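You operate a simulated robot arm through the tools that you are given. There is no shell and no other tool.

You are at the controls of a simulated robot arm. One attempt, no reset.

Task
Pack the YARD pouch in the white cradle's carrier, grey foam pad on top.
Fine: shut the lid.

The check looks at the end state, three seconds after you hand in, the way a careful person would. Anything else that was tipped, shoved, dropped, spilled or broken makes it a failure. Lids that push on must go on centred and level and be pressed home; caps that screw on are set level and turned clockwise until they are tight.

Robot
A 6-joint arm with a four-finger gripper, fixed in place. Base frame: the origin is on the floor under the middle of its stand, x ahead of it, y to its left, z up. Readings come in m, degrees, newtons and seconds.
With the tool pointing down near the work surface it reaches from about 0.5 to 0.72 m from the base axis. Its first joint turns from -166.0 to 166.0 degrees. Payload 3.67 kg.
Tool frame: the origin (TCP) lies between the finger pads and is the grasp point; the fingertips stand 0.028 m ahead of it; z points along the fingers, y is the line along which they close. The gripper opens to 0.112 m; its body begins 0.073 m behind the TCP.
Orientation is told as [roll, pitch, yaw] about the base's x, y, z axes, in that order, counted from this pose: with the fingers straight down and closing along the base's y, the tool's x points along the base's -x, its y along +y and its z along -z.

Tools
- The arm moves only by the tool send_rows. Its arguments are lists of equal length, an entry for each row: "offset": the shift along the base's x, y, z in units of 25 mm (1.0 is 25 mm), a list of three; "turn": the turn, a rotation vector about the base's x, y, z in units of 6 degrees (1.0 is 6 degrees), a list of three; "grip": the gripper command, from -1 (shut) to 1 (fully open), values between in proportion. In form: {"offset": [[x, y, z], ...], "turn": [[wx, wy, wz], ...], "grip": [grip, ...]}. A call has 1 to 20 rows; each row shifts and turns the commanded pose from where the row before left it. A call with a number of a shift or a turn outside -1 to 1 is refused whole. Each row takes 0.2 s and may step no farther than 0.05 m and 8.6 degrees from the row before; otherwise, or with a gripper value out of range, the whole call is refused. Where a pose cannot be reached the arm comes as near as it can. A force on the tool above 40 N (or 10 N above the force at the start of the call, whichever is more), or a blocked arm, ends the call early, and 0.2 s more pass. The fingers move at their own pace (about 0.1025 m/s each) and stop on an object; they squeeze with about 20 N. The grip force told is the motor's: it shows also when the fingers shut on nothing. Time passes only in rows, and 0.2 s behind the last, so rows that do not move let the fingers close. It gives the time, the measured TCP pose, the force on the tool (base axes), the opening and the grip force at its end, in the units of the frame above (readings bear some noise), with the torque about the TCP (base axes, N m) and any sound that the robot's microphone picked up.
- Cameras (640 x 400 px; columns grow to the right, rows downward): "scene" is fixed at [0.0518, -0.4995, 1.6]; the picture's right is [0.13, -0.99, 0.00], its down [-0.80, -0.10, -0.59] and it looks along [0.59, 0.08, -0.80] (base axes); focal length 314 px, centre (320, 200). "wrist" rides on the gripper at [0.06, -0.018, -0.104] in the tool frame; the picture's right is [0.29, 0.96, 0.00], its down [-0.80, 0.24, -0.55] and it looks along [-0.53, 0.16, 0.83] (tool axes); focal length 234 px, centre (320, 200). There is no depth. A picture from a camera that has moved, and an enlarged one, comes with that camera's place and axes in the base frame and with its lens.
- camera(camera): a new picture of that camera. The clock stands still meanwhile.
- enlarge(camera, box): a new picture of the part [left, top, right, bottom] of that camera's present view, enlarged. The clock stands still meanwhile.
- sign_off(): hands the job in; it is judged then, once.

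Nothing tells you positions but the pictures and the camera data. Unless the task says otherwise, let go and move clear before handing in.

The tools are called as name(argument=value, ...) on one line, values as JSON. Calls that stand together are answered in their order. send_rows: Moves the arm, as the interface text tells. Its arguments: {"type":"object","properties":{"offset":{"type":"array","items":{"type":"array","items":{"type":"number"}}},"turn":{"type":"array","items":{"type":"array","items":{"type":"number"}}},"grip":{"type":"array","items":{"type":"number"}}},"required":["offset","turn","grip"]} The other tools are called the same way: camera (camera) takes a picture; enlarge (camera, box) takes an enlarged picture of a part of a camera's view; sign_off () hands the job in.

At the start:

```text
time_s: 0.0
ee_pos: [0.2511, -0.4154, 1.3329]
orientation: [-0.1, -0.2, 0.0]
ft_force: [0.7, 1.0, -0.3]
ft_torque: [0.02, -0.04, -0.03]
opening: 0.112
grasp_force: 0.1
```

scene: 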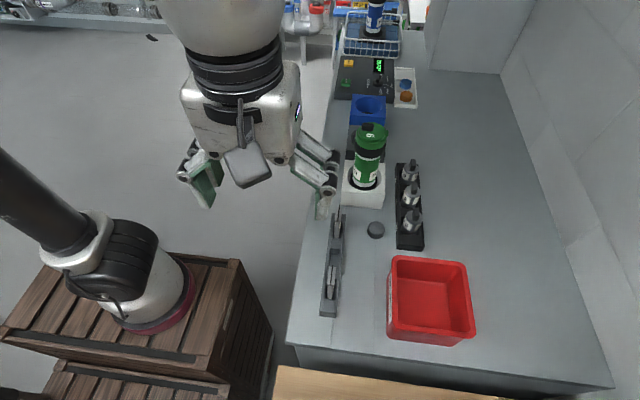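
wrist: 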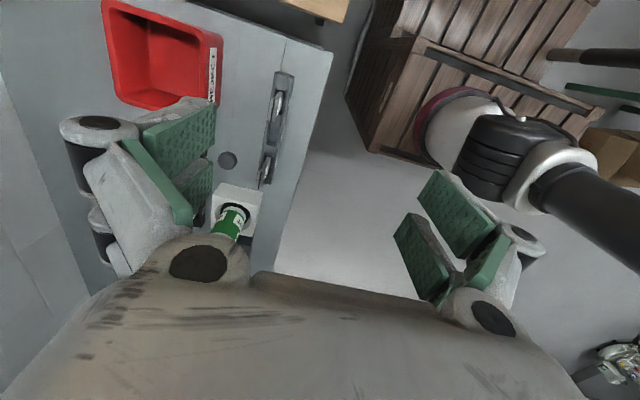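

I see a bench on the right (the base's -y side) with a white cradle holding a green-lidded carrier, a blue cradle behind it, a red bin, racks and other items. I'll enlarge several areas before moving.

enlarge(camera="scene", box=[310, 100, 450, 250])

enlarge(camera="scene", box=[310, 0, 450, 110])

enlarge(camera="scene", box=[290, 180, 490, 360])

enlarge(camera="scene", box=[260, 320, 520, 400])

enlarge(camera="wrist", box=[80, 0, 340, 260])

```text
2.67 times, centred on (380, 175) of scene
camera zoom: at [0.0518, -0.4995, 1.6], right [0.13, -0.99, 0.0], down [-0.8, -0.1, -0.59], along [0.59, 0.08, -0.8], focal length 837 px, centre (160, 267)
```

zoom: 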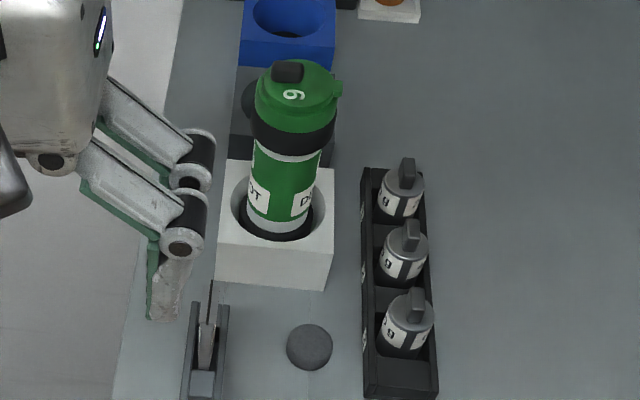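

```text
3.64 times, centred on (380, 55) of scene
camera zoom: at [0.0518, -0.4995, 1.6], right [0.13, -0.99, 0.0], down [-0.8, -0.1, -0.59], along [0.59, 0.08, -0.8], focal length 1141 px, centre (102, 727)
```

zoom: 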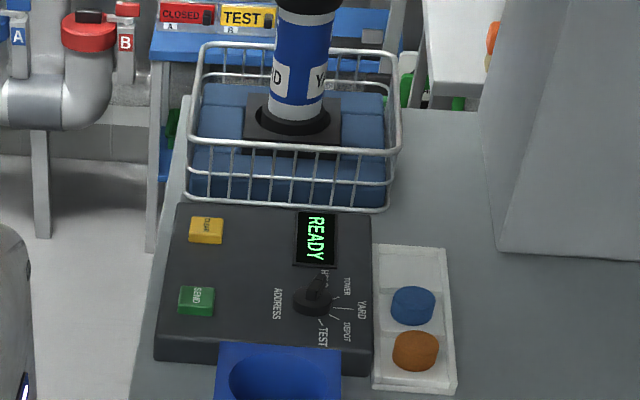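

```text
2.22 times, centred on (390, 270) of scene
camera zoom: at [0.0518, -0.4995, 1.6], right [0.13, -0.99, 0.0], down [-0.8, -0.1, -0.59], along [0.59, 0.08, -0.8], focal length 697 px, centre (164, 44)
```

zoom: 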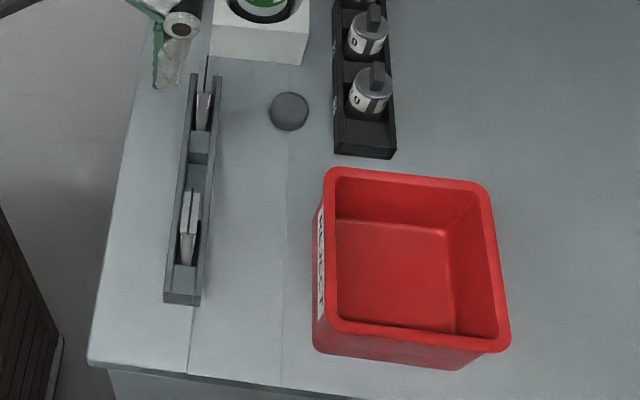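

```text
2.46 times, centred on (390, 360) of scene
camera zoom: at [0.0518, -0.4995, 1.6], right [0.13, -0.99, 0.0], down [-0.8, -0.1, -0.59], along [0.59, 0.08, -0.8], focal length 772 px, centre (148, -194)
```

zoom: 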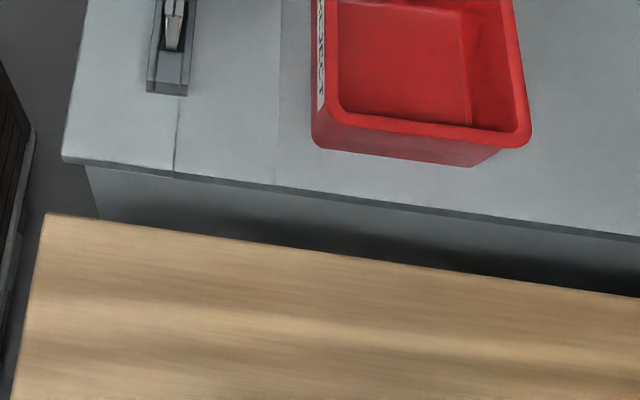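

```text
1.54 times, centred on (210, 130) of wrist
camera zoom: at [0.1909, -0.4321, 1.4372], right [-0.29, 0.96, 0.0], down [0.8, 0.24, 0.55], along [0.53, 0.16, -0.83], focal length 360 px, centre (489, 308)
```

zoom: 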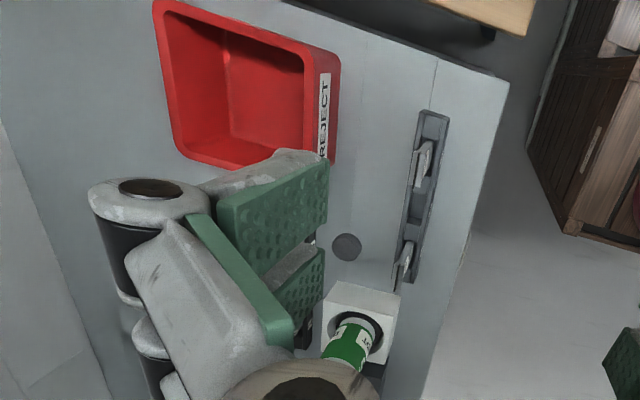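

The bench lies on the base's -y side, with a carrier standing in a white cradle, two clips or pouches in a grey holder, a grey disc and a red reject bin. Depth is uncertain from these two close views, so I'll move the gripper up and forward to get wrist views with a wider baseline.

send_rows(offset=[[0, 0.5, 1], [0.5, 0.5, 1], [1, 0, 0], [1, 0, 0], [1, 0, 0], [0, 0, 0]], turn=[[0, 0, 0], [0, 0, 0], [0, 0, 0], [0, 0, 0], [0, 0, 0], [0, 0, 0]], grip=[1, 1, 1, 1, 1, 1])

camera(camera="wrist")

camera(camera="scene")

```text
time_s: 1.4
ee_pos: [0.3384, -0.3906, 1.384]
orientation: [-0.1, -0.1, -0.1]
ft_force: [0.9, 0.1, 0.0]
ft_torque: [0.0, -0.01, 0.01]
opening: 0.112
grasp_force: 0.2
```

```text
taken
camera wrist: at [0.2783, -0.4077, 1.4877], right [-0.29, 0.96, 0.0], down [0.8, 0.24, 0.55], along [0.53, 0.16, -0.83], focal length 234 px, centre (320, 200)
```

wrist: 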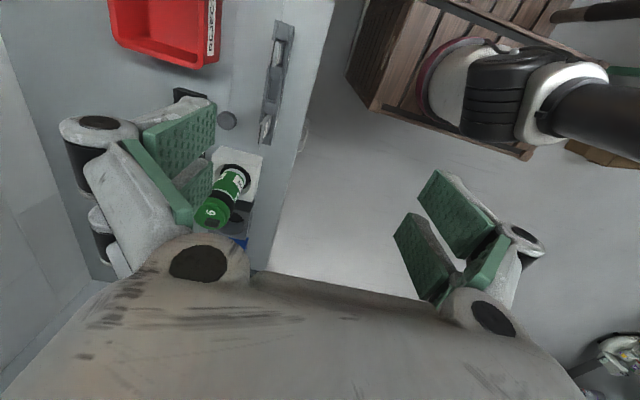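

```text
taken
```

scene: 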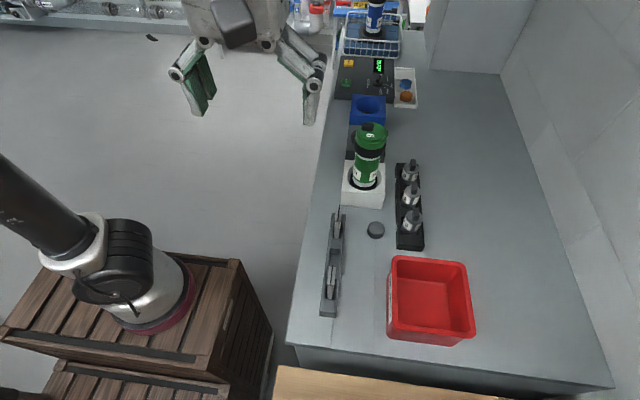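

The arm's own base stands on the crates near (0.24, -0.10), and the bench top is about z 0.89 with the grey disc near (0.49, -0.58). I'll enlarge the details to find the pouches and read their labels.

enlarge(camera="scene", box=[310, 200, 360, 325])

enlarge(camera="scene", box=[385, 145, 435, 255])

enlarge(camera="scene", box=[335, 110, 400, 215])

enlarge(camera="scene", box=[330, 60, 420, 130])

enlarge(camera="wrist", box=[160, 10, 320, 250])

```text
3.20 times, centred on (335, 262) of scene
camera zoom: at [0.0518, -0.4995, 1.6], right [0.13, -0.99, 0.0], down [-0.8, -0.1, -0.59], along [0.59, 0.08, -0.8], focal length 1004 px, centre (272, 0)
```

zoom: 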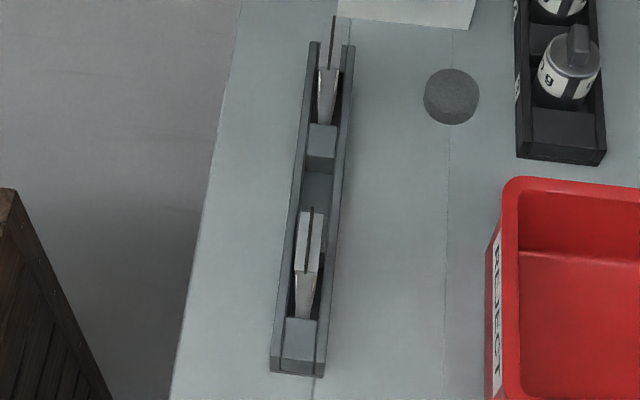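

```text
3.64 times, centred on (410, 200) of scene
camera zoom: at [0.0518, -0.4995, 1.6], right [0.13, -0.99, 0.0], down [-0.8, -0.1, -0.59], along [0.59, 0.08, -0.8], focal length 1141 px, centre (-7, 200)
```

zoom: 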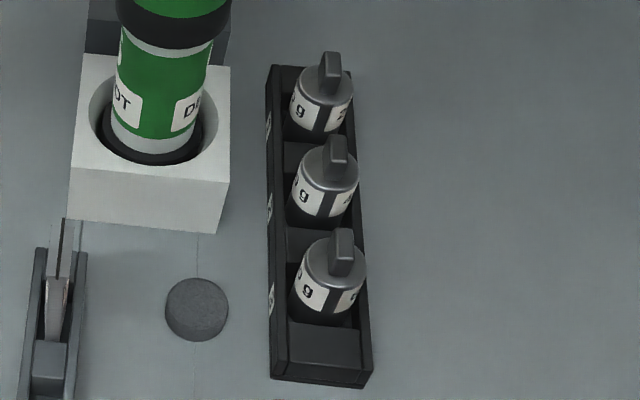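

```text
3.81 times, centred on (368, 162) of scene
camera zoom: at [0.0518, -0.4995, 1.6], right [0.13, -0.99, 0.0], down [-0.8, -0.1, -0.59], along [0.59, 0.08, -0.8], focal length 1195 px, centre (139, 343)
```

zoom: 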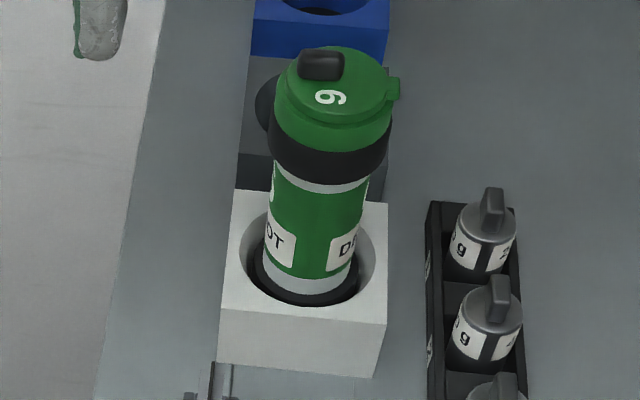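

```text
5.71 times, centred on (375, 95) of scene
camera zoom: at [0.0518, -0.4995, 1.6], right [0.13, -0.99, 0.0], down [-0.8, -0.1, -0.59], along [0.59, 0.08, -0.8], focal length 1793 px, centre (6, 800)
```

zoom: 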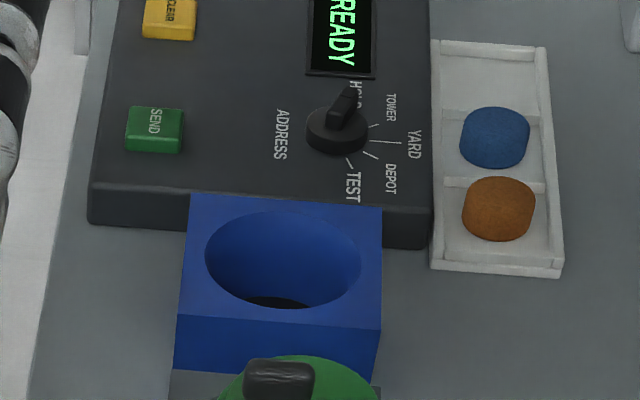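

```text
1.67 times, centred on (240, 130) of wrist
camera zoom: at [0.2783, -0.4077, 1.4877], right [-0.29, 0.96, 0.0], down [0.8, 0.24, 0.55], along [0.53, 0.16, -0.83], focal length 390 px, centre (453, 317)
```

zoom: 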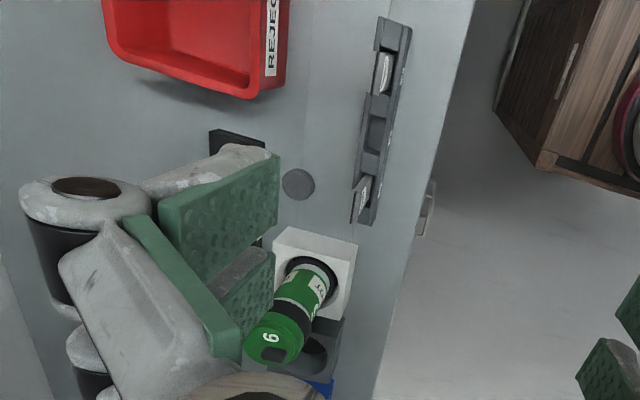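

The two pouches seem to stand edge-on in the grey slotted holder, and the carrier in the white cradle has a green lid marked 6. I'll bring the wrist camera over the carrier and the pouch rack while staying high.

send_rows(offset=[[0.75, -0.9, 0], [0.75, -0.9, 0], [0.75, -0.9, 0], [0.75, -0.9, 0], [0.75, -0.9, 0], [0.75, -0.9, 0], [0.75, -0.9, 0], [0, 0, 0]], turn=[[0, 0, 0], [0, 0, 0], [0, 0, 0], [0, 0, 0], [0, 0, 0], [0, 0, 0], [0, 0, 0], [0, 0, 0]], grip=[1, 1, 1, 1, 1, 1, 1, 1])

camera(camera="wrist")

camera(camera="scene")

```text
time_s: 3.2
ee_pos: [0.4686, -0.5475, 1.3826]
orientation: [-0.1, -0.2, 0.0]
ft_force: [0.2, 0.1, 0.9]
ft_torque: [-0.02, 0.0, -0.03]
opening: 0.1119
grasp_force: 0.1
```

```text
taken
camera wrist: at [0.4093, -0.5641, 1.4867], right [-0.29, 0.96, 0.0], down [0.8, 0.24, 0.55], along [0.53, 0.16, -0.83], focal length 234 px, centre (320, 200)
```

wrist: 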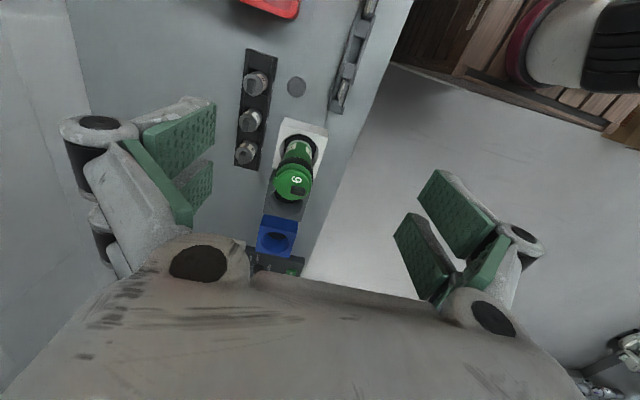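

```text
taken
```

scene: 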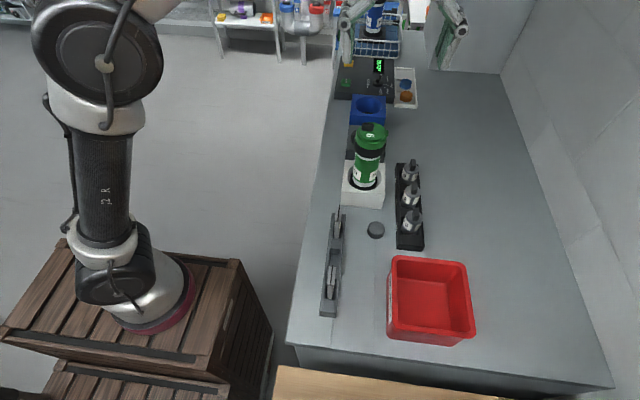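

enlarge(camera="wrist", box=[260, 110, 340, 260])

enlarge(camera="wrist", box=[300, 0, 420, 120])

enlarge(camera="wrist", box=[230, 40, 330, 180])

```text
2.67 times, centred on (300, 185) of wrist
camera zoom: at [0.4093, -0.5641, 1.4867], right [-0.29, 0.96, 0.0], down [0.8, 0.24, 0.55], along [0.53, 0.16, -0.83], focal length 624 px, centre (373, 240)
```

zoom: 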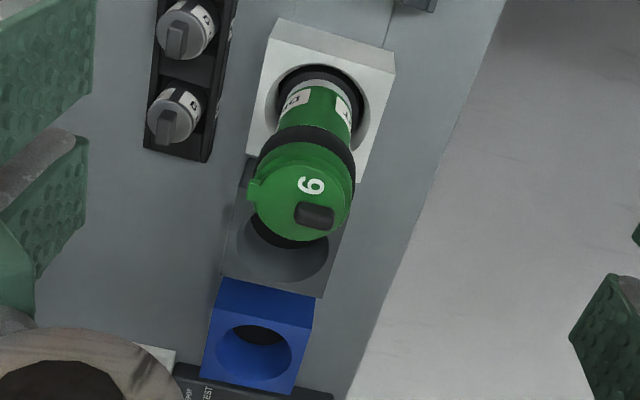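

```text
3.33 times, centred on (360, 60) of wrist
camera zoom: at [0.4093, -0.5641, 1.4867], right [-0.29, 0.96, 0.0], down [0.8, 0.24, 0.55], along [0.53, 0.16, -0.83], focal length 781 px, centre (187, 667)
```

zoom: 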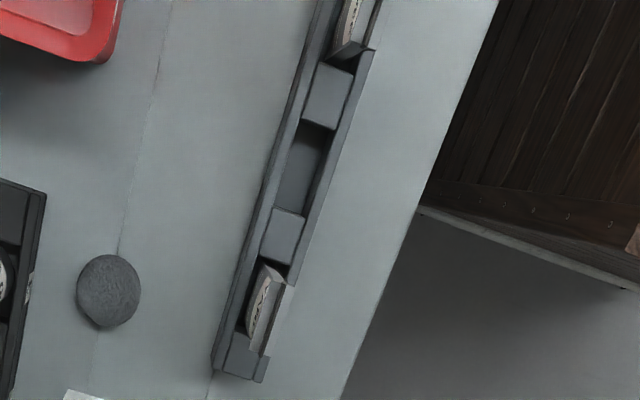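

```text
2.86 times, centred on (280, 110) of wrist
camera zoom: at [0.4093, -0.5641, 1.4867], right [-0.29, 0.96, 0.0], down [0.8, 0.24, 0.55], along [0.53, 0.16, -0.83], focal length 669 px, centre (434, 457)
```

zoom: 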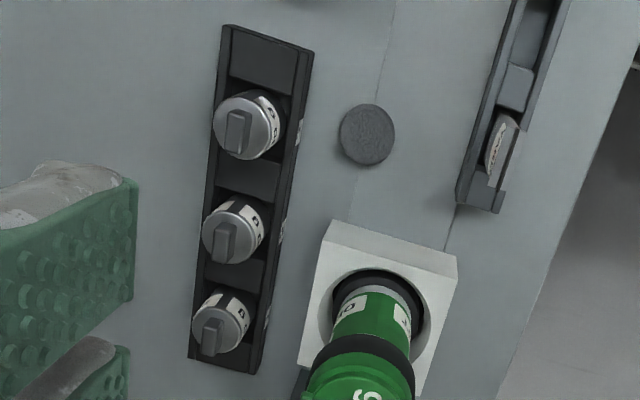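

The carrier stands upright near (0.632, -0.547) with its lid top at about z 1.10. I'll take tight close-ups of the lid and the pouches to understand how each works.

enlarge(camera="wrist", box=[270, 155, 318, 205])

enlarge(camera="scene", box=[350, 115, 392, 160])

enlarge(camera="wrist", box=[325, 70, 360, 120])

enlarge(camera="wrist", box=[350, 0, 390, 30])

enlarge(camera="scene", box=[320, 200, 355, 250])

enlarge(camera="scene", box=[315, 255, 350, 320])

```text
8.00 times, centred on (294, 180) of wrist
camera zoom: at [0.4093, -0.5641, 1.4867], right [-0.29, 0.96, 0.0], down [0.8, 0.24, 0.55], along [0.53, 0.16, -0.83], focal length 1873 px, centre (528, 360)
```

zoom: 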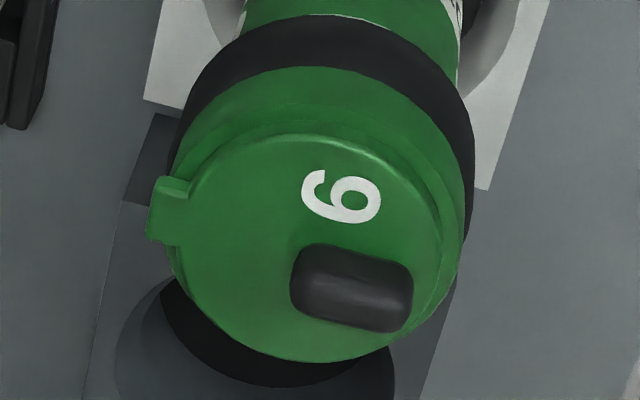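

```text
8.89 times, centred on (371, 138) of scene
camera zoom: at [0.0518, -0.4995, 1.6], right [0.13, -0.99, 0.0], down [-0.8, -0.1, -0.59], along [0.59, 0.08, -0.8], focal length 2789 px, centre (-133, 756)
```

zoom: 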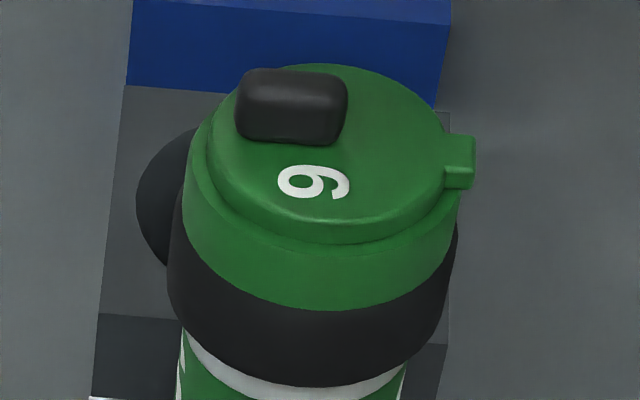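

```text
8.00 times, centred on (342, 95) of wrist
camera zoom: at [0.4093, -0.5641, 1.4867], right [-0.29, 0.96, 0.0], down [0.8, 0.24, 0.55], along [0.53, 0.16, -0.83], focal length 1873 px, centre (140, 1040)
```

zoom: 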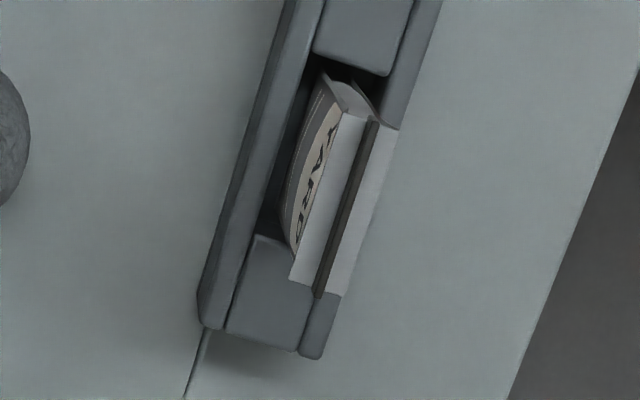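

```text
13.33 times, centred on (370, 15) of wrist
camera zoom: at [0.4093, -0.5641, 1.4867], right [-0.29, 0.96, 0.0], down [0.8, 0.24, 0.55], along [0.53, 0.16, -0.83], focal length 3122 px, centre (-347, 2667)
```

zoom: 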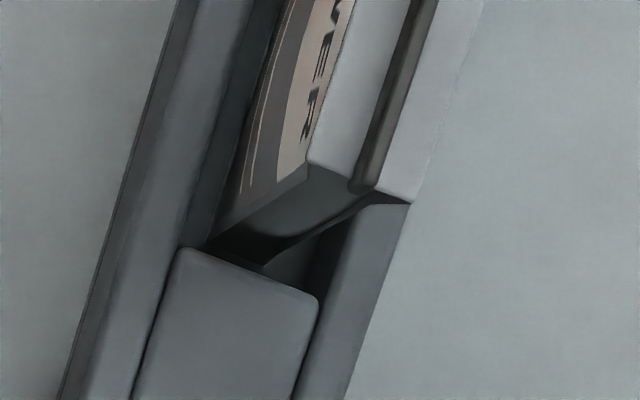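

```text
8.00 times, centred on (338, 225) of scene
camera zoom: at [0.0518, -0.4995, 1.6], right [0.13, -0.99, 0.0], down [-0.8, -0.1, -0.59], along [0.59, 0.08, -0.8], focal length 2510 px, centre (180, 0)
```

zoom: 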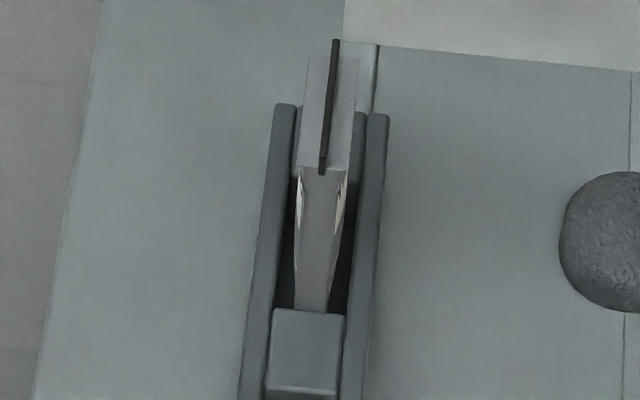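

```text
6.15 times, centred on (332, 288) of scene
camera zoom: at [0.0518, -0.4995, 1.6], right [0.13, -0.99, 0.0], down [-0.8, -0.1, -0.59], along [0.59, 0.08, -0.8], focal length 1931 px, centre (243, -338)
```

zoom: 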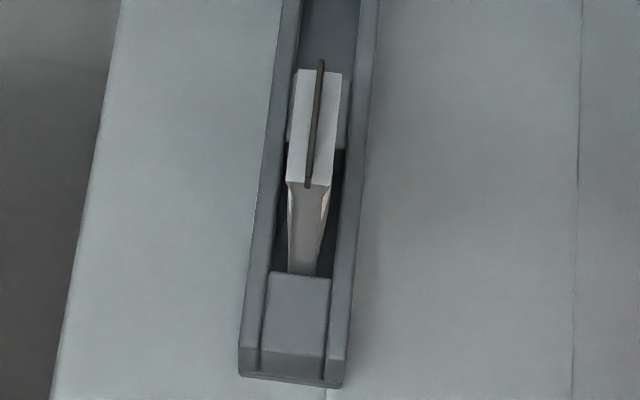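

The far pouch in the grey rack reads "YARD" and the near one reads "(TO)WER", so the far one is mine. The carrier lid has a tab on its -y side and a black block on top, so I'll come closer to see whether it's hinged or pushed on.

send_rows(offset=[[0.6, -0.15, -0.88], [0.6, -0.15, -0.88], [0.6, -0.15, -0.88], [0.6, -0.15, -0.88], [0.6, -0.15, -0.88], [0.6, -0.15, -0.88], [0, 0, 0]], turn=[[0, 0, 0], [0, 0, 0], [0, 0, 0], [0, 0, 0], [0, 0, 0], [0, 0, 0], [0, 0, 0]], grip=[1, 1, 1, 1, 1, 1, 1])

camera(camera="wrist")

camera(camera="scene")

```text
time_s: 4.8
ee_pos: [0.5599, -0.5713, 1.2514]
orientation: [-0.2, 0.0, 0.0]
ft_force: [0.1, 0.2, 0.3]
ft_torque: [0.0, 0.0, 0.03]
opening: 0.1119
grasp_force: 0.1
```

```text
taken
camera wrist: at [0.5, -0.5876, 1.3555], right [-0.29, 0.96, 0.0], down [0.8, 0.24, 0.55], along [0.53, 0.16, -0.83], focal length 234 px, centre (320, 200)
```

wrist: 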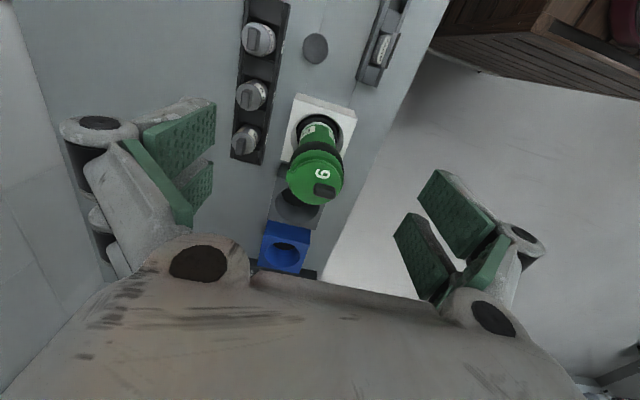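

```text
taken
```

scene: 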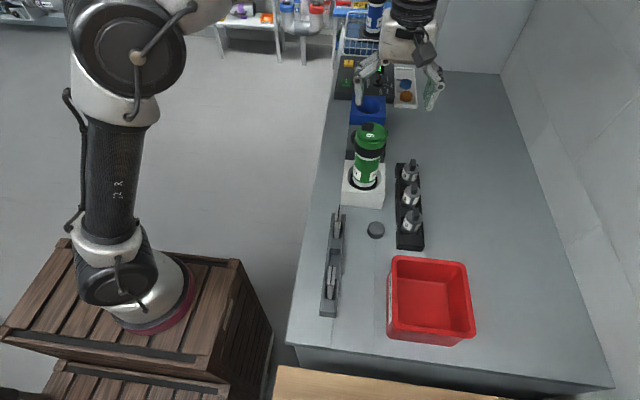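

enlarge(camera="wrist", box=[275, 115, 360, 215])

enlarge(camera="wrist", box=[345, 0, 420, 95])

enlarge(camera="wrist", box=[230, 180, 350, 280])

enlarge(camera="scene", box=[330, 0, 420, 60])

```text
4.00 times, centred on (318, 165) of wrist
camera zoom: at [0.5, -0.5876, 1.3555], right [-0.29, 0.96, 0.0], down [0.8, 0.24, 0.55], along [0.53, 0.16, -0.83], focal length 937 px, centre (330, 340)
```

zoom: 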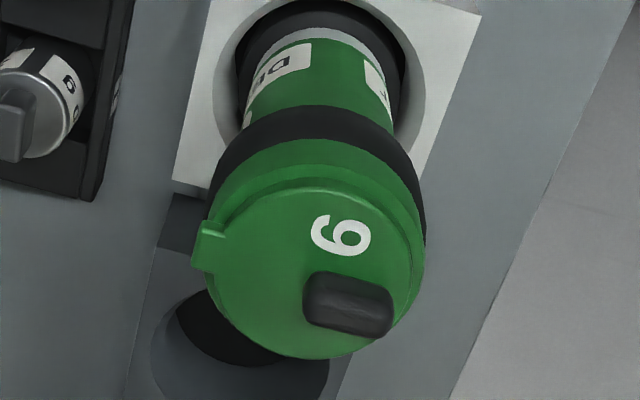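

```text
4.21 times, centred on (382, 48) of wrist
camera zoom: at [0.5, -0.5876, 1.3555], right [-0.29, 0.96, 0.0], down [0.8, 0.24, 0.55], along [0.53, 0.16, -0.83], focal length 986 px, centre (57, 842)
```

zoom: 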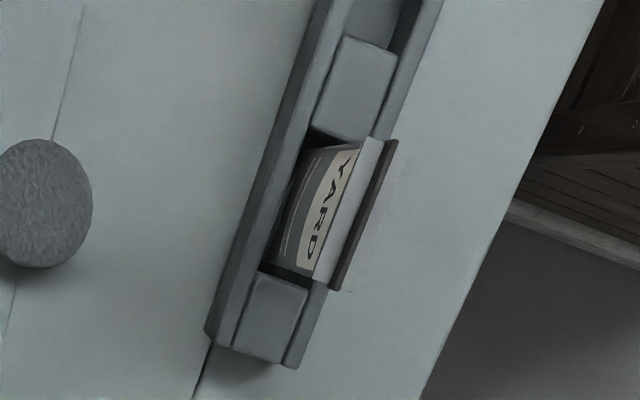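

```text
4.00 times, centred on (290, 230) of wrist
camera zoom: at [0.5, -0.5876, 1.3555], right [-0.29, 0.96, 0.0], down [0.8, 0.24, 0.55], along [0.53, 0.16, -0.83], focal length 937 px, centre (440, 80)
```

zoom: 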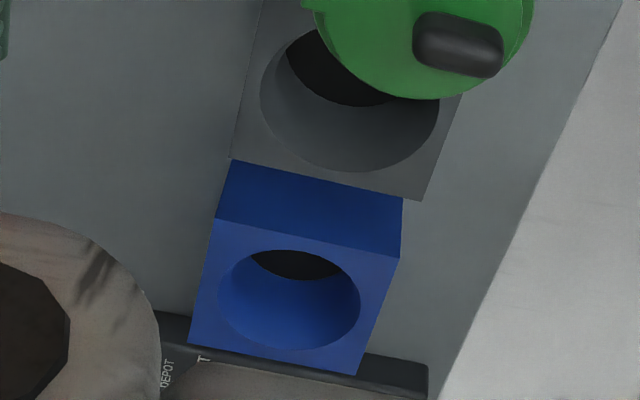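

```text
6.67 times, centred on (375, 30) of scene
camera zoom: at [0.0518, -0.4995, 1.6], right [0.13, -0.99, 0.0], down [-0.8, -0.1, -0.59], along [0.59, 0.08, -0.8], focal length 2092 px, centre (-47, 1333)
```

zoom: 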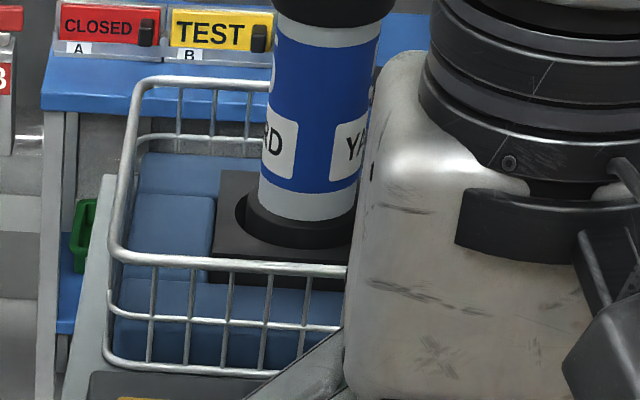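

The empty grey and blue cradles sit beyond the white one, and the YARD label is clearly readable on the far pouch. To see the lid's seam and tab from the side, I'll tilt the tool for a low-angle view.

send_rows(offset=[[-0.4, 0, -0.3], [-0.4, 0, -0.3], [-0.4, 0, -0.3], [-0.4, 0, -0.5], [-0.4, 0, -0.5], [-0.4, 0, -0.5], [-0.4, 0, -0.5], [0, 0, 0]], turn=[[0, -1, 0], [0, -1, 0], [0, -1, 0], [0, -1, 0], [0, -1, 0], [0, -1, 0], [0, -1, 0], [0, 0, 0]], grip=[1, 1, 1, 1, 1, 1, 1, 1])

camera(camera="wrist")

camera(camera="scene")

```text
time_s: 6.6
ee_pos: [0.4903, -0.5702, 1.1806]
orientation: [0.0, -42.1, 0.0]
ft_force: [-0.1, -0.1, -1.0]
ft_torque: [0.02, -0.02, 0.0]
opening: 0.112
grasp_force: 0.2
```

```text
taken
camera wrist: at [0.3757, -0.5869, 1.2161], right [-0.21, 0.96, -0.19], down [0.22, 0.24, 0.95], along [0.95, 0.16, -0.26], focal length 234 px, centre (320, 200)
```

wrist: 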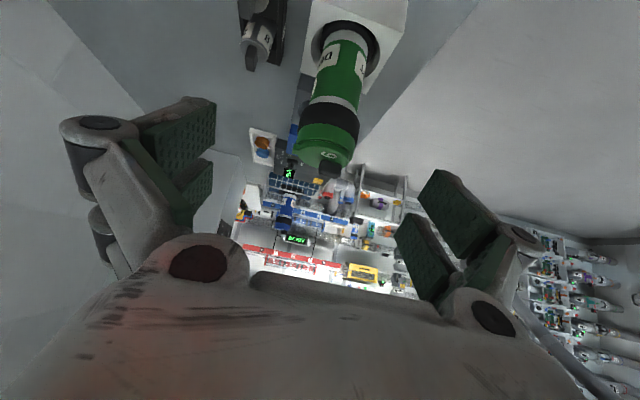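

```text
taken
```

scene: 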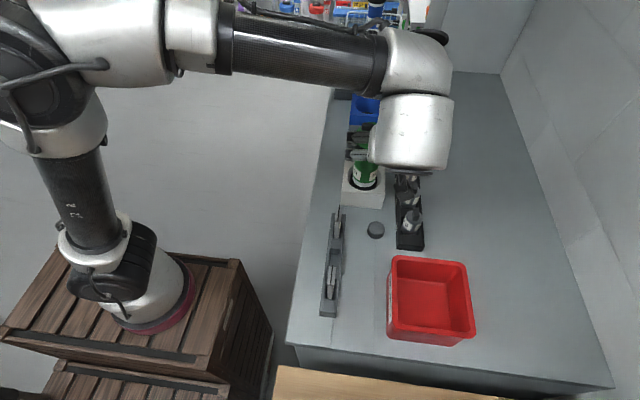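

The low view shows the carrier upside-down in the image. I'll enlarge it.

enlarge(camera="wrist", box=[285, 90, 370, 185])

enlarge(camera="wrist", box=[230, 0, 420, 110])

```text
4.21 times, centred on (328, 138) of wrist
camera zoom: at [0.3757, -0.5869, 1.2161], right [-0.21, 0.96, -0.19], down [0.22, 0.24, 0.95], along [0.95, 0.16, -0.26], focal length 986 px, centre (288, 463)
```

zoom: 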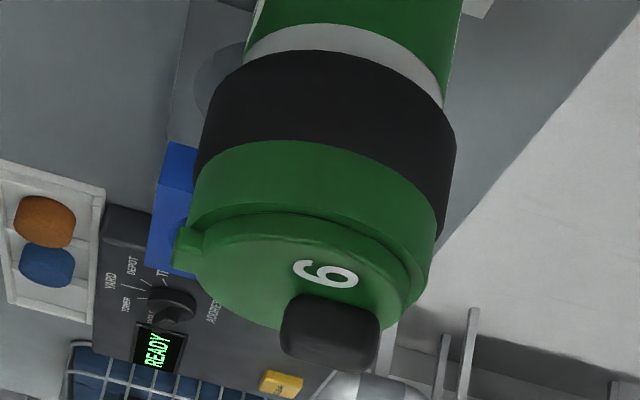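

```text
3.37 times, centred on (325, 55) of wrist
camera zoom: at [0.3757, -0.5869, 1.2161], right [-0.21, 0.96, -0.19], down [0.22, 0.24, 0.95], along [0.95, 0.16, -0.26], focal length 789 px, centre (303, 688)
```

zoom: 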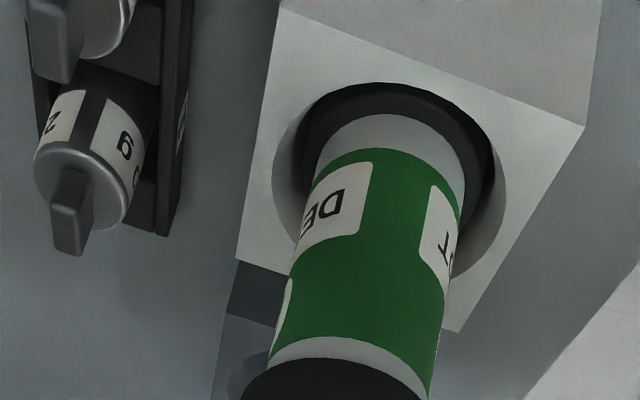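

The lid disc sits on a green ring and the -y tab looks like a hinge knuckle. I'll zoom in further on the tab and the knob.

enlarge(camera="wrist", box=[288, 128, 318, 162])

enlarge(camera="wrist", box=[315, 140, 365, 180])

```text
11.76 times, centred on (303, 145) of wrist
camera zoom: at [0.3757, -0.5869, 1.2161], right [-0.21, 0.96, -0.19], down [0.22, 0.24, 0.95], along [0.95, 0.16, -0.26], focal length 2755 px, centre (520, 847)
```

zoom: 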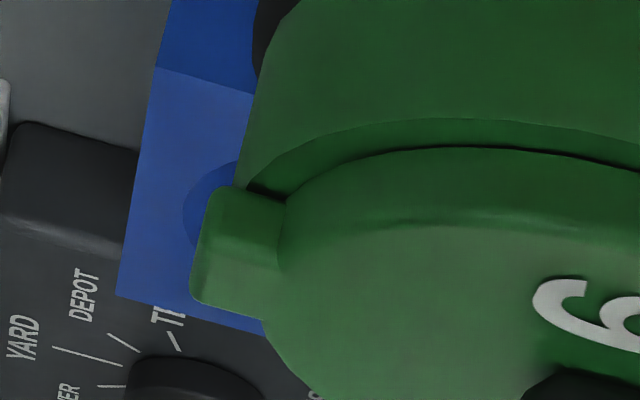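

```text
10.00 times, centred on (340, 160) of wrist
camera zoom: at [0.3757, -0.5869, 1.2161], right [-0.21, 0.96, -0.19], down [0.22, 0.24, 0.95], along [0.95, 0.16, -0.26], focal length 2342 px, centre (120, 600)
```

zoom: 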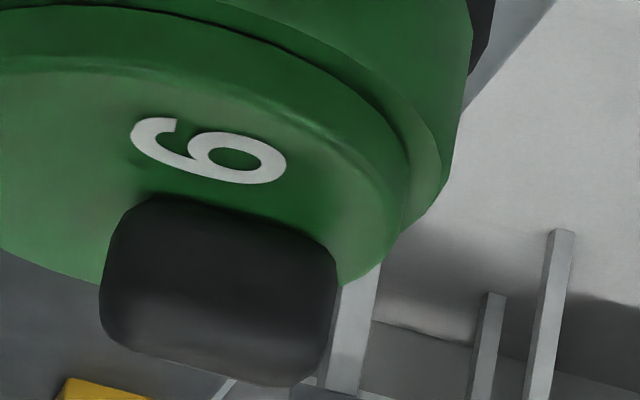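

The lid centre is near (0.650, -0.549, 1.085), and the black knob is offset about 12 mm toward +y, opposite the tab, which suggests a hinge at -y. I'll straighten the tool and come in above the knob, then test it gently.

send_rows(offset=[[0, 0, 0.8], [0.9, 0.2, 0.4], [0.9, 0.2, 0.2], [0.9, 0.2, 0], [0.9, 0.2, 0], [0.9, 0.2, 0], [0.9, 0.2, 0], [0.9, 0.1, 0], [0, 0, 0]], turn=[[0, 1, 0], [0, 1, 0], [0, 1, 0], [0, 1, 0], [0, 1, 0], [0, 1, 0], [0, 1, 0], [0, 0, 0], [0, 0, 0]], grip=[1, 1, 1, 1, 1, 1, 1, 1, 1])

camera(camera="wrist")

camera(camera="scene")

```text
time_s: 8.6
ee_pos: [0.647, -0.5378, 1.213]
orientation: [-0.2, 0.0, 0.1]
ft_force: [0.6, -0.9, -0.3]
ft_torque: [0.0, -0.01, 0.04]
opening: 0.112
grasp_force: 0.0
```

```text
taken
camera wrist: at [0.5879, -0.5549, 1.3178], right [-0.29, 0.96, 0.0], down [0.8, 0.24, 0.55], along [0.53, 0.16, -0.83], focal length 234 px, centre (320, 200)
```

wrist: 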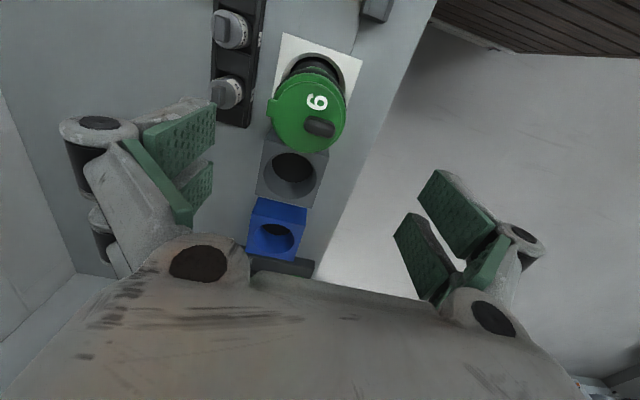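

```text
taken
```

scene: 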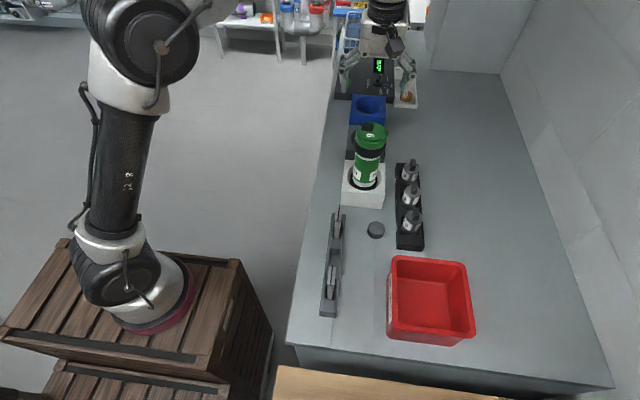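

The knob projects almost exactly below the TCP. I'll check the alignment with a close-up.

enlarge(camera="wrist", box=[260, 60, 360, 160])

enlarge(camera="scene", box=[330, 20, 430, 150])

```text
4.00 times, centred on (310, 110) of wrist
camera zoom: at [0.5879, -0.5549, 1.3178], right [-0.29, 0.96, 0.0], down [0.8, 0.24, 0.55], along [0.53, 0.16, -0.83], focal length 937 px, centre (360, 560)
```

zoom: 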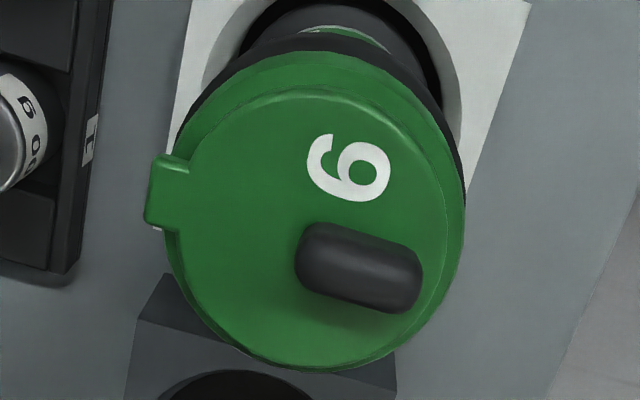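

```text
3.08 times, centred on (380, 85) of scene
camera zoom: at [0.0518, -0.4995, 1.6], right [0.13, -0.99, 0.0], down [-0.8, -0.1, -0.59], along [0.59, 0.08, -0.8], focal length 965 px, centre (135, 554)
```

zoom: 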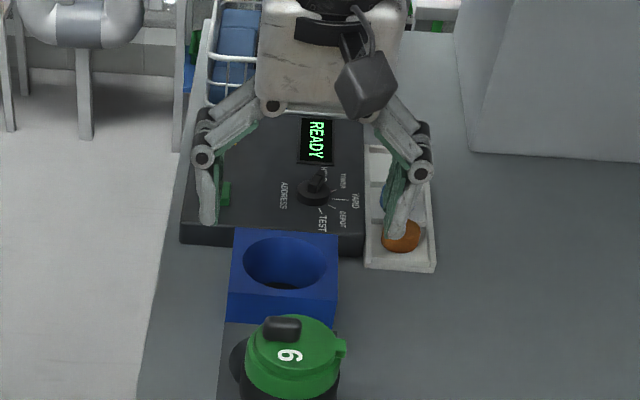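

The knob is at about (0.650, -0.536) and the tab is directly opposite at -y. I'll narrow the fingers to about 60 mm and begin lowering over the knob.

send_rows(offset=[[0.12, 0.08, 0], [0, 0, -0.6], [0, 0, -0.6], [0, 0, -0.6], [0, 0, 0]], turn=[[0, 0, 0], [0, 0, 0], [0, 0, 0], [0, 0, 0], [0, 0, 0]], grip=[0, 0, 0, 0, 0])

camera(camera="wrist")

enlarge(camera="scene", box=[330, 60, 410, 160])

```text
time_s: 9.8
ee_pos: [0.6513, -0.5361, 1.1686]
orientation: [-0.1, -0.1, 0.0]
ft_force: [0.4, 0.1, -0.1]
ft_torque: [0.02, 0.04, 0.01]
opening: 0.0561
grasp_force: 0.0
```

```text
taken
camera wrist: at [0.5905, -0.5524, 1.2724], right [-0.29, 0.96, 0.0], down [0.8, 0.24, 0.55], along [0.53, 0.16, -0.83], focal length 234 px, centre (320, 200)
```

wrist: 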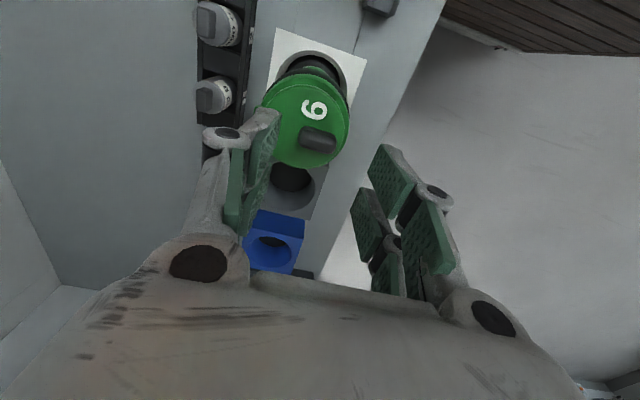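

```text
4.00 times, centred on (370, 110) of scene
camera zoom: at [0.0518, -0.4995, 1.6], right [0.13, -0.99, 0.0], down [-0.8, -0.1, -0.59], along [0.59, 0.08, -0.8], focal length 1255 px, centre (120, 560)
```

zoom: 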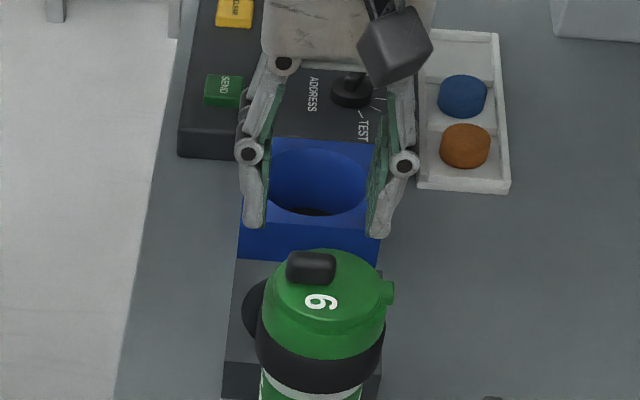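

Alignment over the knob looks good. I'll lower further in small steps.

send_rows(offset=[[-0.04, 0, -0.5], [0, 0, -0.5], [0, 0, -0.4], [0, 0, 0]], turn=[[0, 0, 0], [0, 0, 0], [0, 0, 0], [0, 0, 0]], grip=[0, 0, 0, 0])

camera(camera="wrist")

enlarge(camera="scene", box=[340, 90, 405, 150])

```text
time_s: 10.8
ee_pos: [0.649, -0.5354, 1.1352]
orientation: [-0.1, -0.1, -0.1]
ft_force: [1.4, 0.6, -0.1]
ft_torque: [-0.02, -0.01, -0.01]
opening: 0.0562
grasp_force: 0.1
```

```text
taken
camera wrist: at [0.5889, -0.5533, 1.2376], right [-0.29, 0.96, 0.0], down [0.8, 0.24, 0.55], along [0.53, 0.16, -0.83], focal length 234 px, centre (320, 200)
```

wrist: 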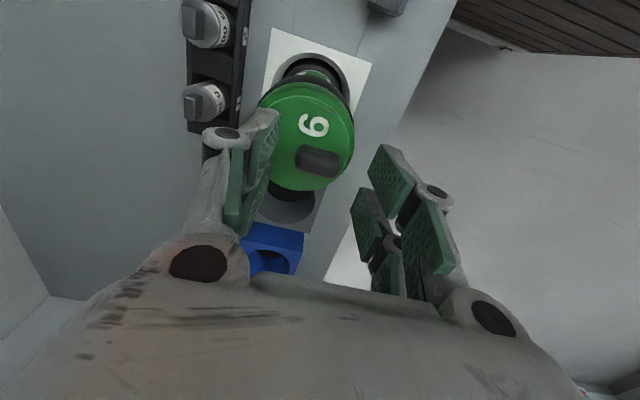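

```text
6.67 times, centred on (372, 120) of scene
camera zoom: at [0.0518, -0.4995, 1.6], right [0.13, -0.99, 0.0], down [-0.8, -0.1, -0.59], along [0.59, 0.08, -0.8], focal length 2092 px, centre (-30, 733)
```

zoom: 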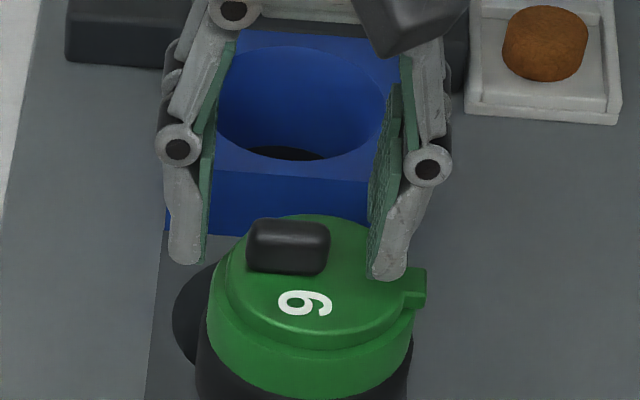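

The fingers straddle the knob with the tips just above the lid. I'll lower about 17 mm more, slowly, watching the force.

send_rows(offset=[[0, 0, -0.25], [0, 0, -0.2], [0, 0, -0.15], [0, 0, -0.1], [0, 0, 0]], turn=[[0, 0, 0], [0, 0, 0], [0, 0, 0], [0, 0, 0], [0, 0, 0]], grip=[0, 0, 0, 0, 0])

enlarge(camera="scene", box=[345, 100, 395, 150])

enlarge(camera="wrist", box=[220, 70, 420, 270])

```text
time_s: 12.0
ee_pos: [0.6497, -0.5372, 1.1165]
orientation: [-0.1, -0.1, 0.0]
ft_force: [-0.8, 0.7, -0.1]
ft_torque: [0.0, -0.03, -0.03]
opening: 0.0561
grasp_force: 0.0
```

```text
8.00 times, centred on (370, 125) of scene
camera zoom: at [0.0518, -0.4995, 1.6], right [0.13, -0.99, 0.0], down [-0.8, -0.1, -0.59], along [0.59, 0.08, -0.8], focal length 2510 px, centre (-80, 800)
```

zoom: 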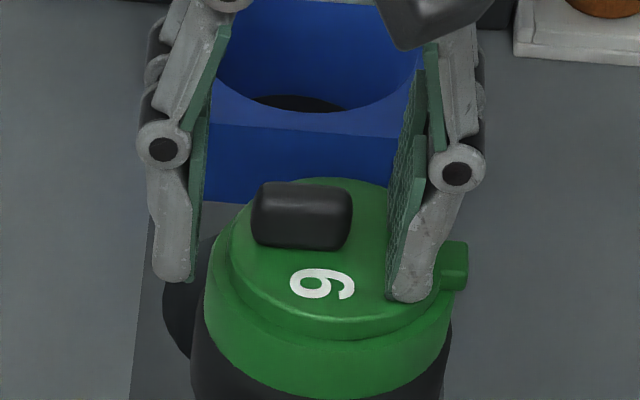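

```text
2.00 times, centred on (320, 170) of wrist
camera zoom: at [0.5893, -0.553, 1.2199], right [-0.29, 0.96, 0.0], down [0.8, 0.24, 0.55], along [0.53, 0.16, -0.83], focal length 468 px, centre (320, 260)
```

zoom: 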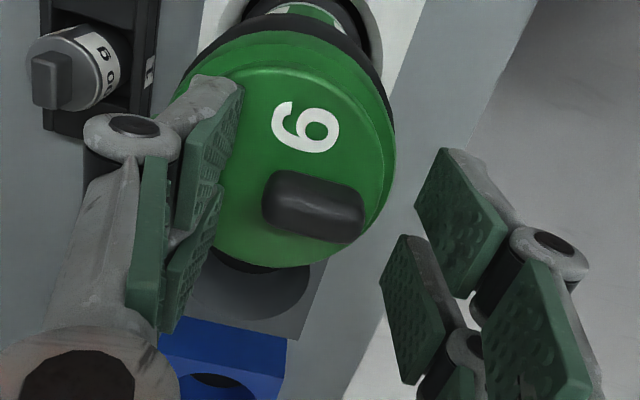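

The knob is between the fingers. I'll lower 3 mm more and close on it.

send_rows(offset=[[0, 0, -0.12], [0, 0, 0], [0, 0, 0], [0, 0, 0], [0, 0, 0]], turn=[[0, 0, 0], [0, 0, 0], [0, 0, 0], [0, 0, 0], [0, 0, 0]], grip=[0, -0.3, -0.6, -1, -1])

enlarge(camera="scene", box=[345, 100, 395, 150])

enlarge(camera="wrist", box=[220, 70, 420, 270])

```text
time_s: 13.3
ee_pos: [0.6495, -0.5367, 1.1153]
orientation: [-0.4, -0.2, 0.0]
ft_force: [-1.6, -2.3, 7.4]
ft_torque: [-0.18, 0.45, 0.0]
opening: 0.0295
grasp_force: 20.0
stopped in row 5: the force on the tool passed its limit at 41 N (the readings are from after the stop); the commanded pose is now the measured one
```

```text
8.00 times, centred on (370, 125) of scene
camera zoom: at [0.0518, -0.4995, 1.6], right [0.13, -0.99, 0.0], down [-0.8, -0.1, -0.59], along [0.59, 0.08, -0.8], focal length 2510 px, centre (-80, 800)
```

zoom: 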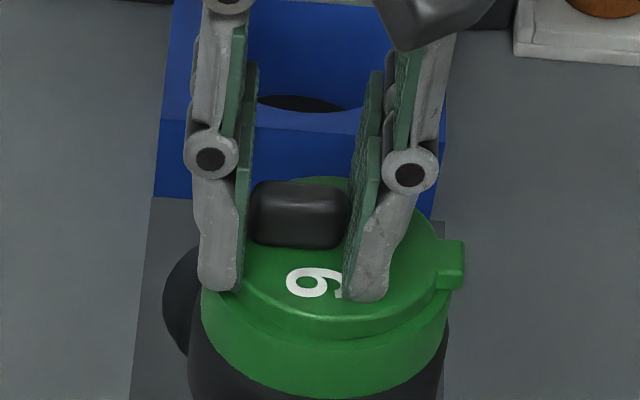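

```text
2.00 times, centred on (320, 170) of wrist
camera zoom: at [0.5893, -0.553, 1.2194], right [-0.29, 0.96, -0.01], down [0.8, 0.24, 0.56], along [0.53, 0.15, -0.83], focal length 468 px, centre (320, 260)
```

zoom: 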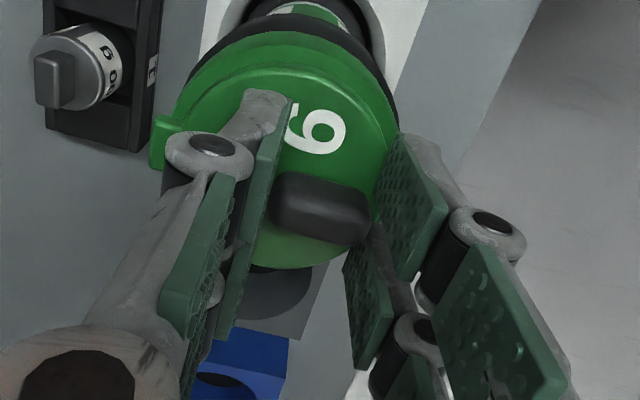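

The knob is gripped (29.5 mm), with the tips lightly pressing on the lid. I'll lift a few millimetres to see how the lid behaves.

send_rows(offset=[[0, 0, 0.1], [0, 0, 0.1], [0, 0, 0]], turn=[[0, 0, 0], [0.3, 0, 0], [0, 0, 0]], grip=[-1, -1, -1])

enlarge(camera="scene", box=[345, 100, 395, 150])

enlarge(camera="wrist", box=[220, 70, 420, 270])

```text
time_s: 14.1
ee_pos: [0.6499, -0.5366, 1.1205]
orientation: [1.6, -0.1, 0.1]
ft_force: [-0.2, 0.2, -2.3]
ft_torque: [0.05, 0.0, 0.01]
opening: 0.0297
grasp_force: 19.7
```

```text
8.00 times, centred on (370, 125) of scene
camera zoom: at [0.0518, -0.4995, 1.6], right [0.13, -0.99, 0.0], down [-0.8, -0.1, -0.59], along [0.59, 0.08, -0.8], focal length 2510 px, centre (-80, 800)
```

zoom: 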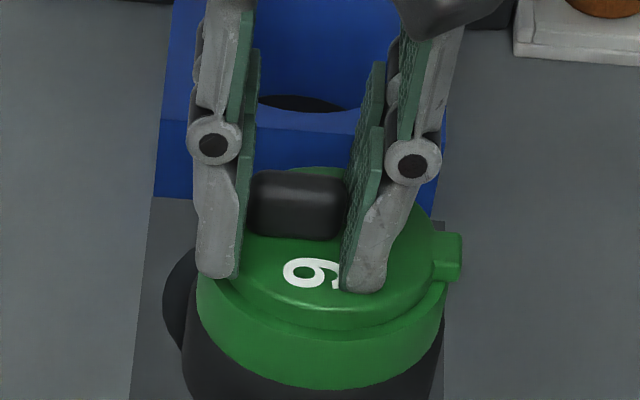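

```text
2.00 times, centred on (320, 170) of wrist
camera zoom: at [0.5896, -0.5561, 1.2227], right [-0.29, 0.96, 0.03], down [0.8, 0.23, 0.56], along [0.53, 0.18, -0.83], focal length 468 px, centre (320, 260)
```

zoom: 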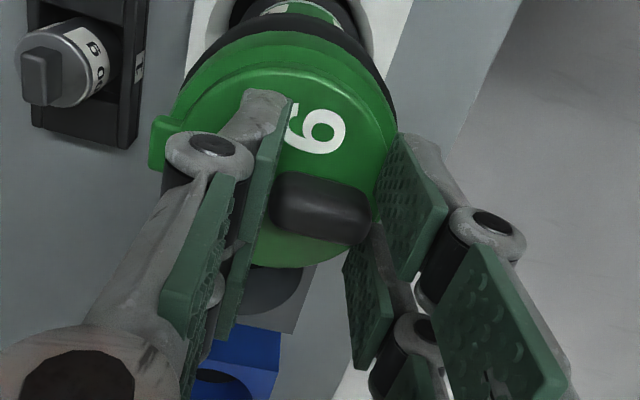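

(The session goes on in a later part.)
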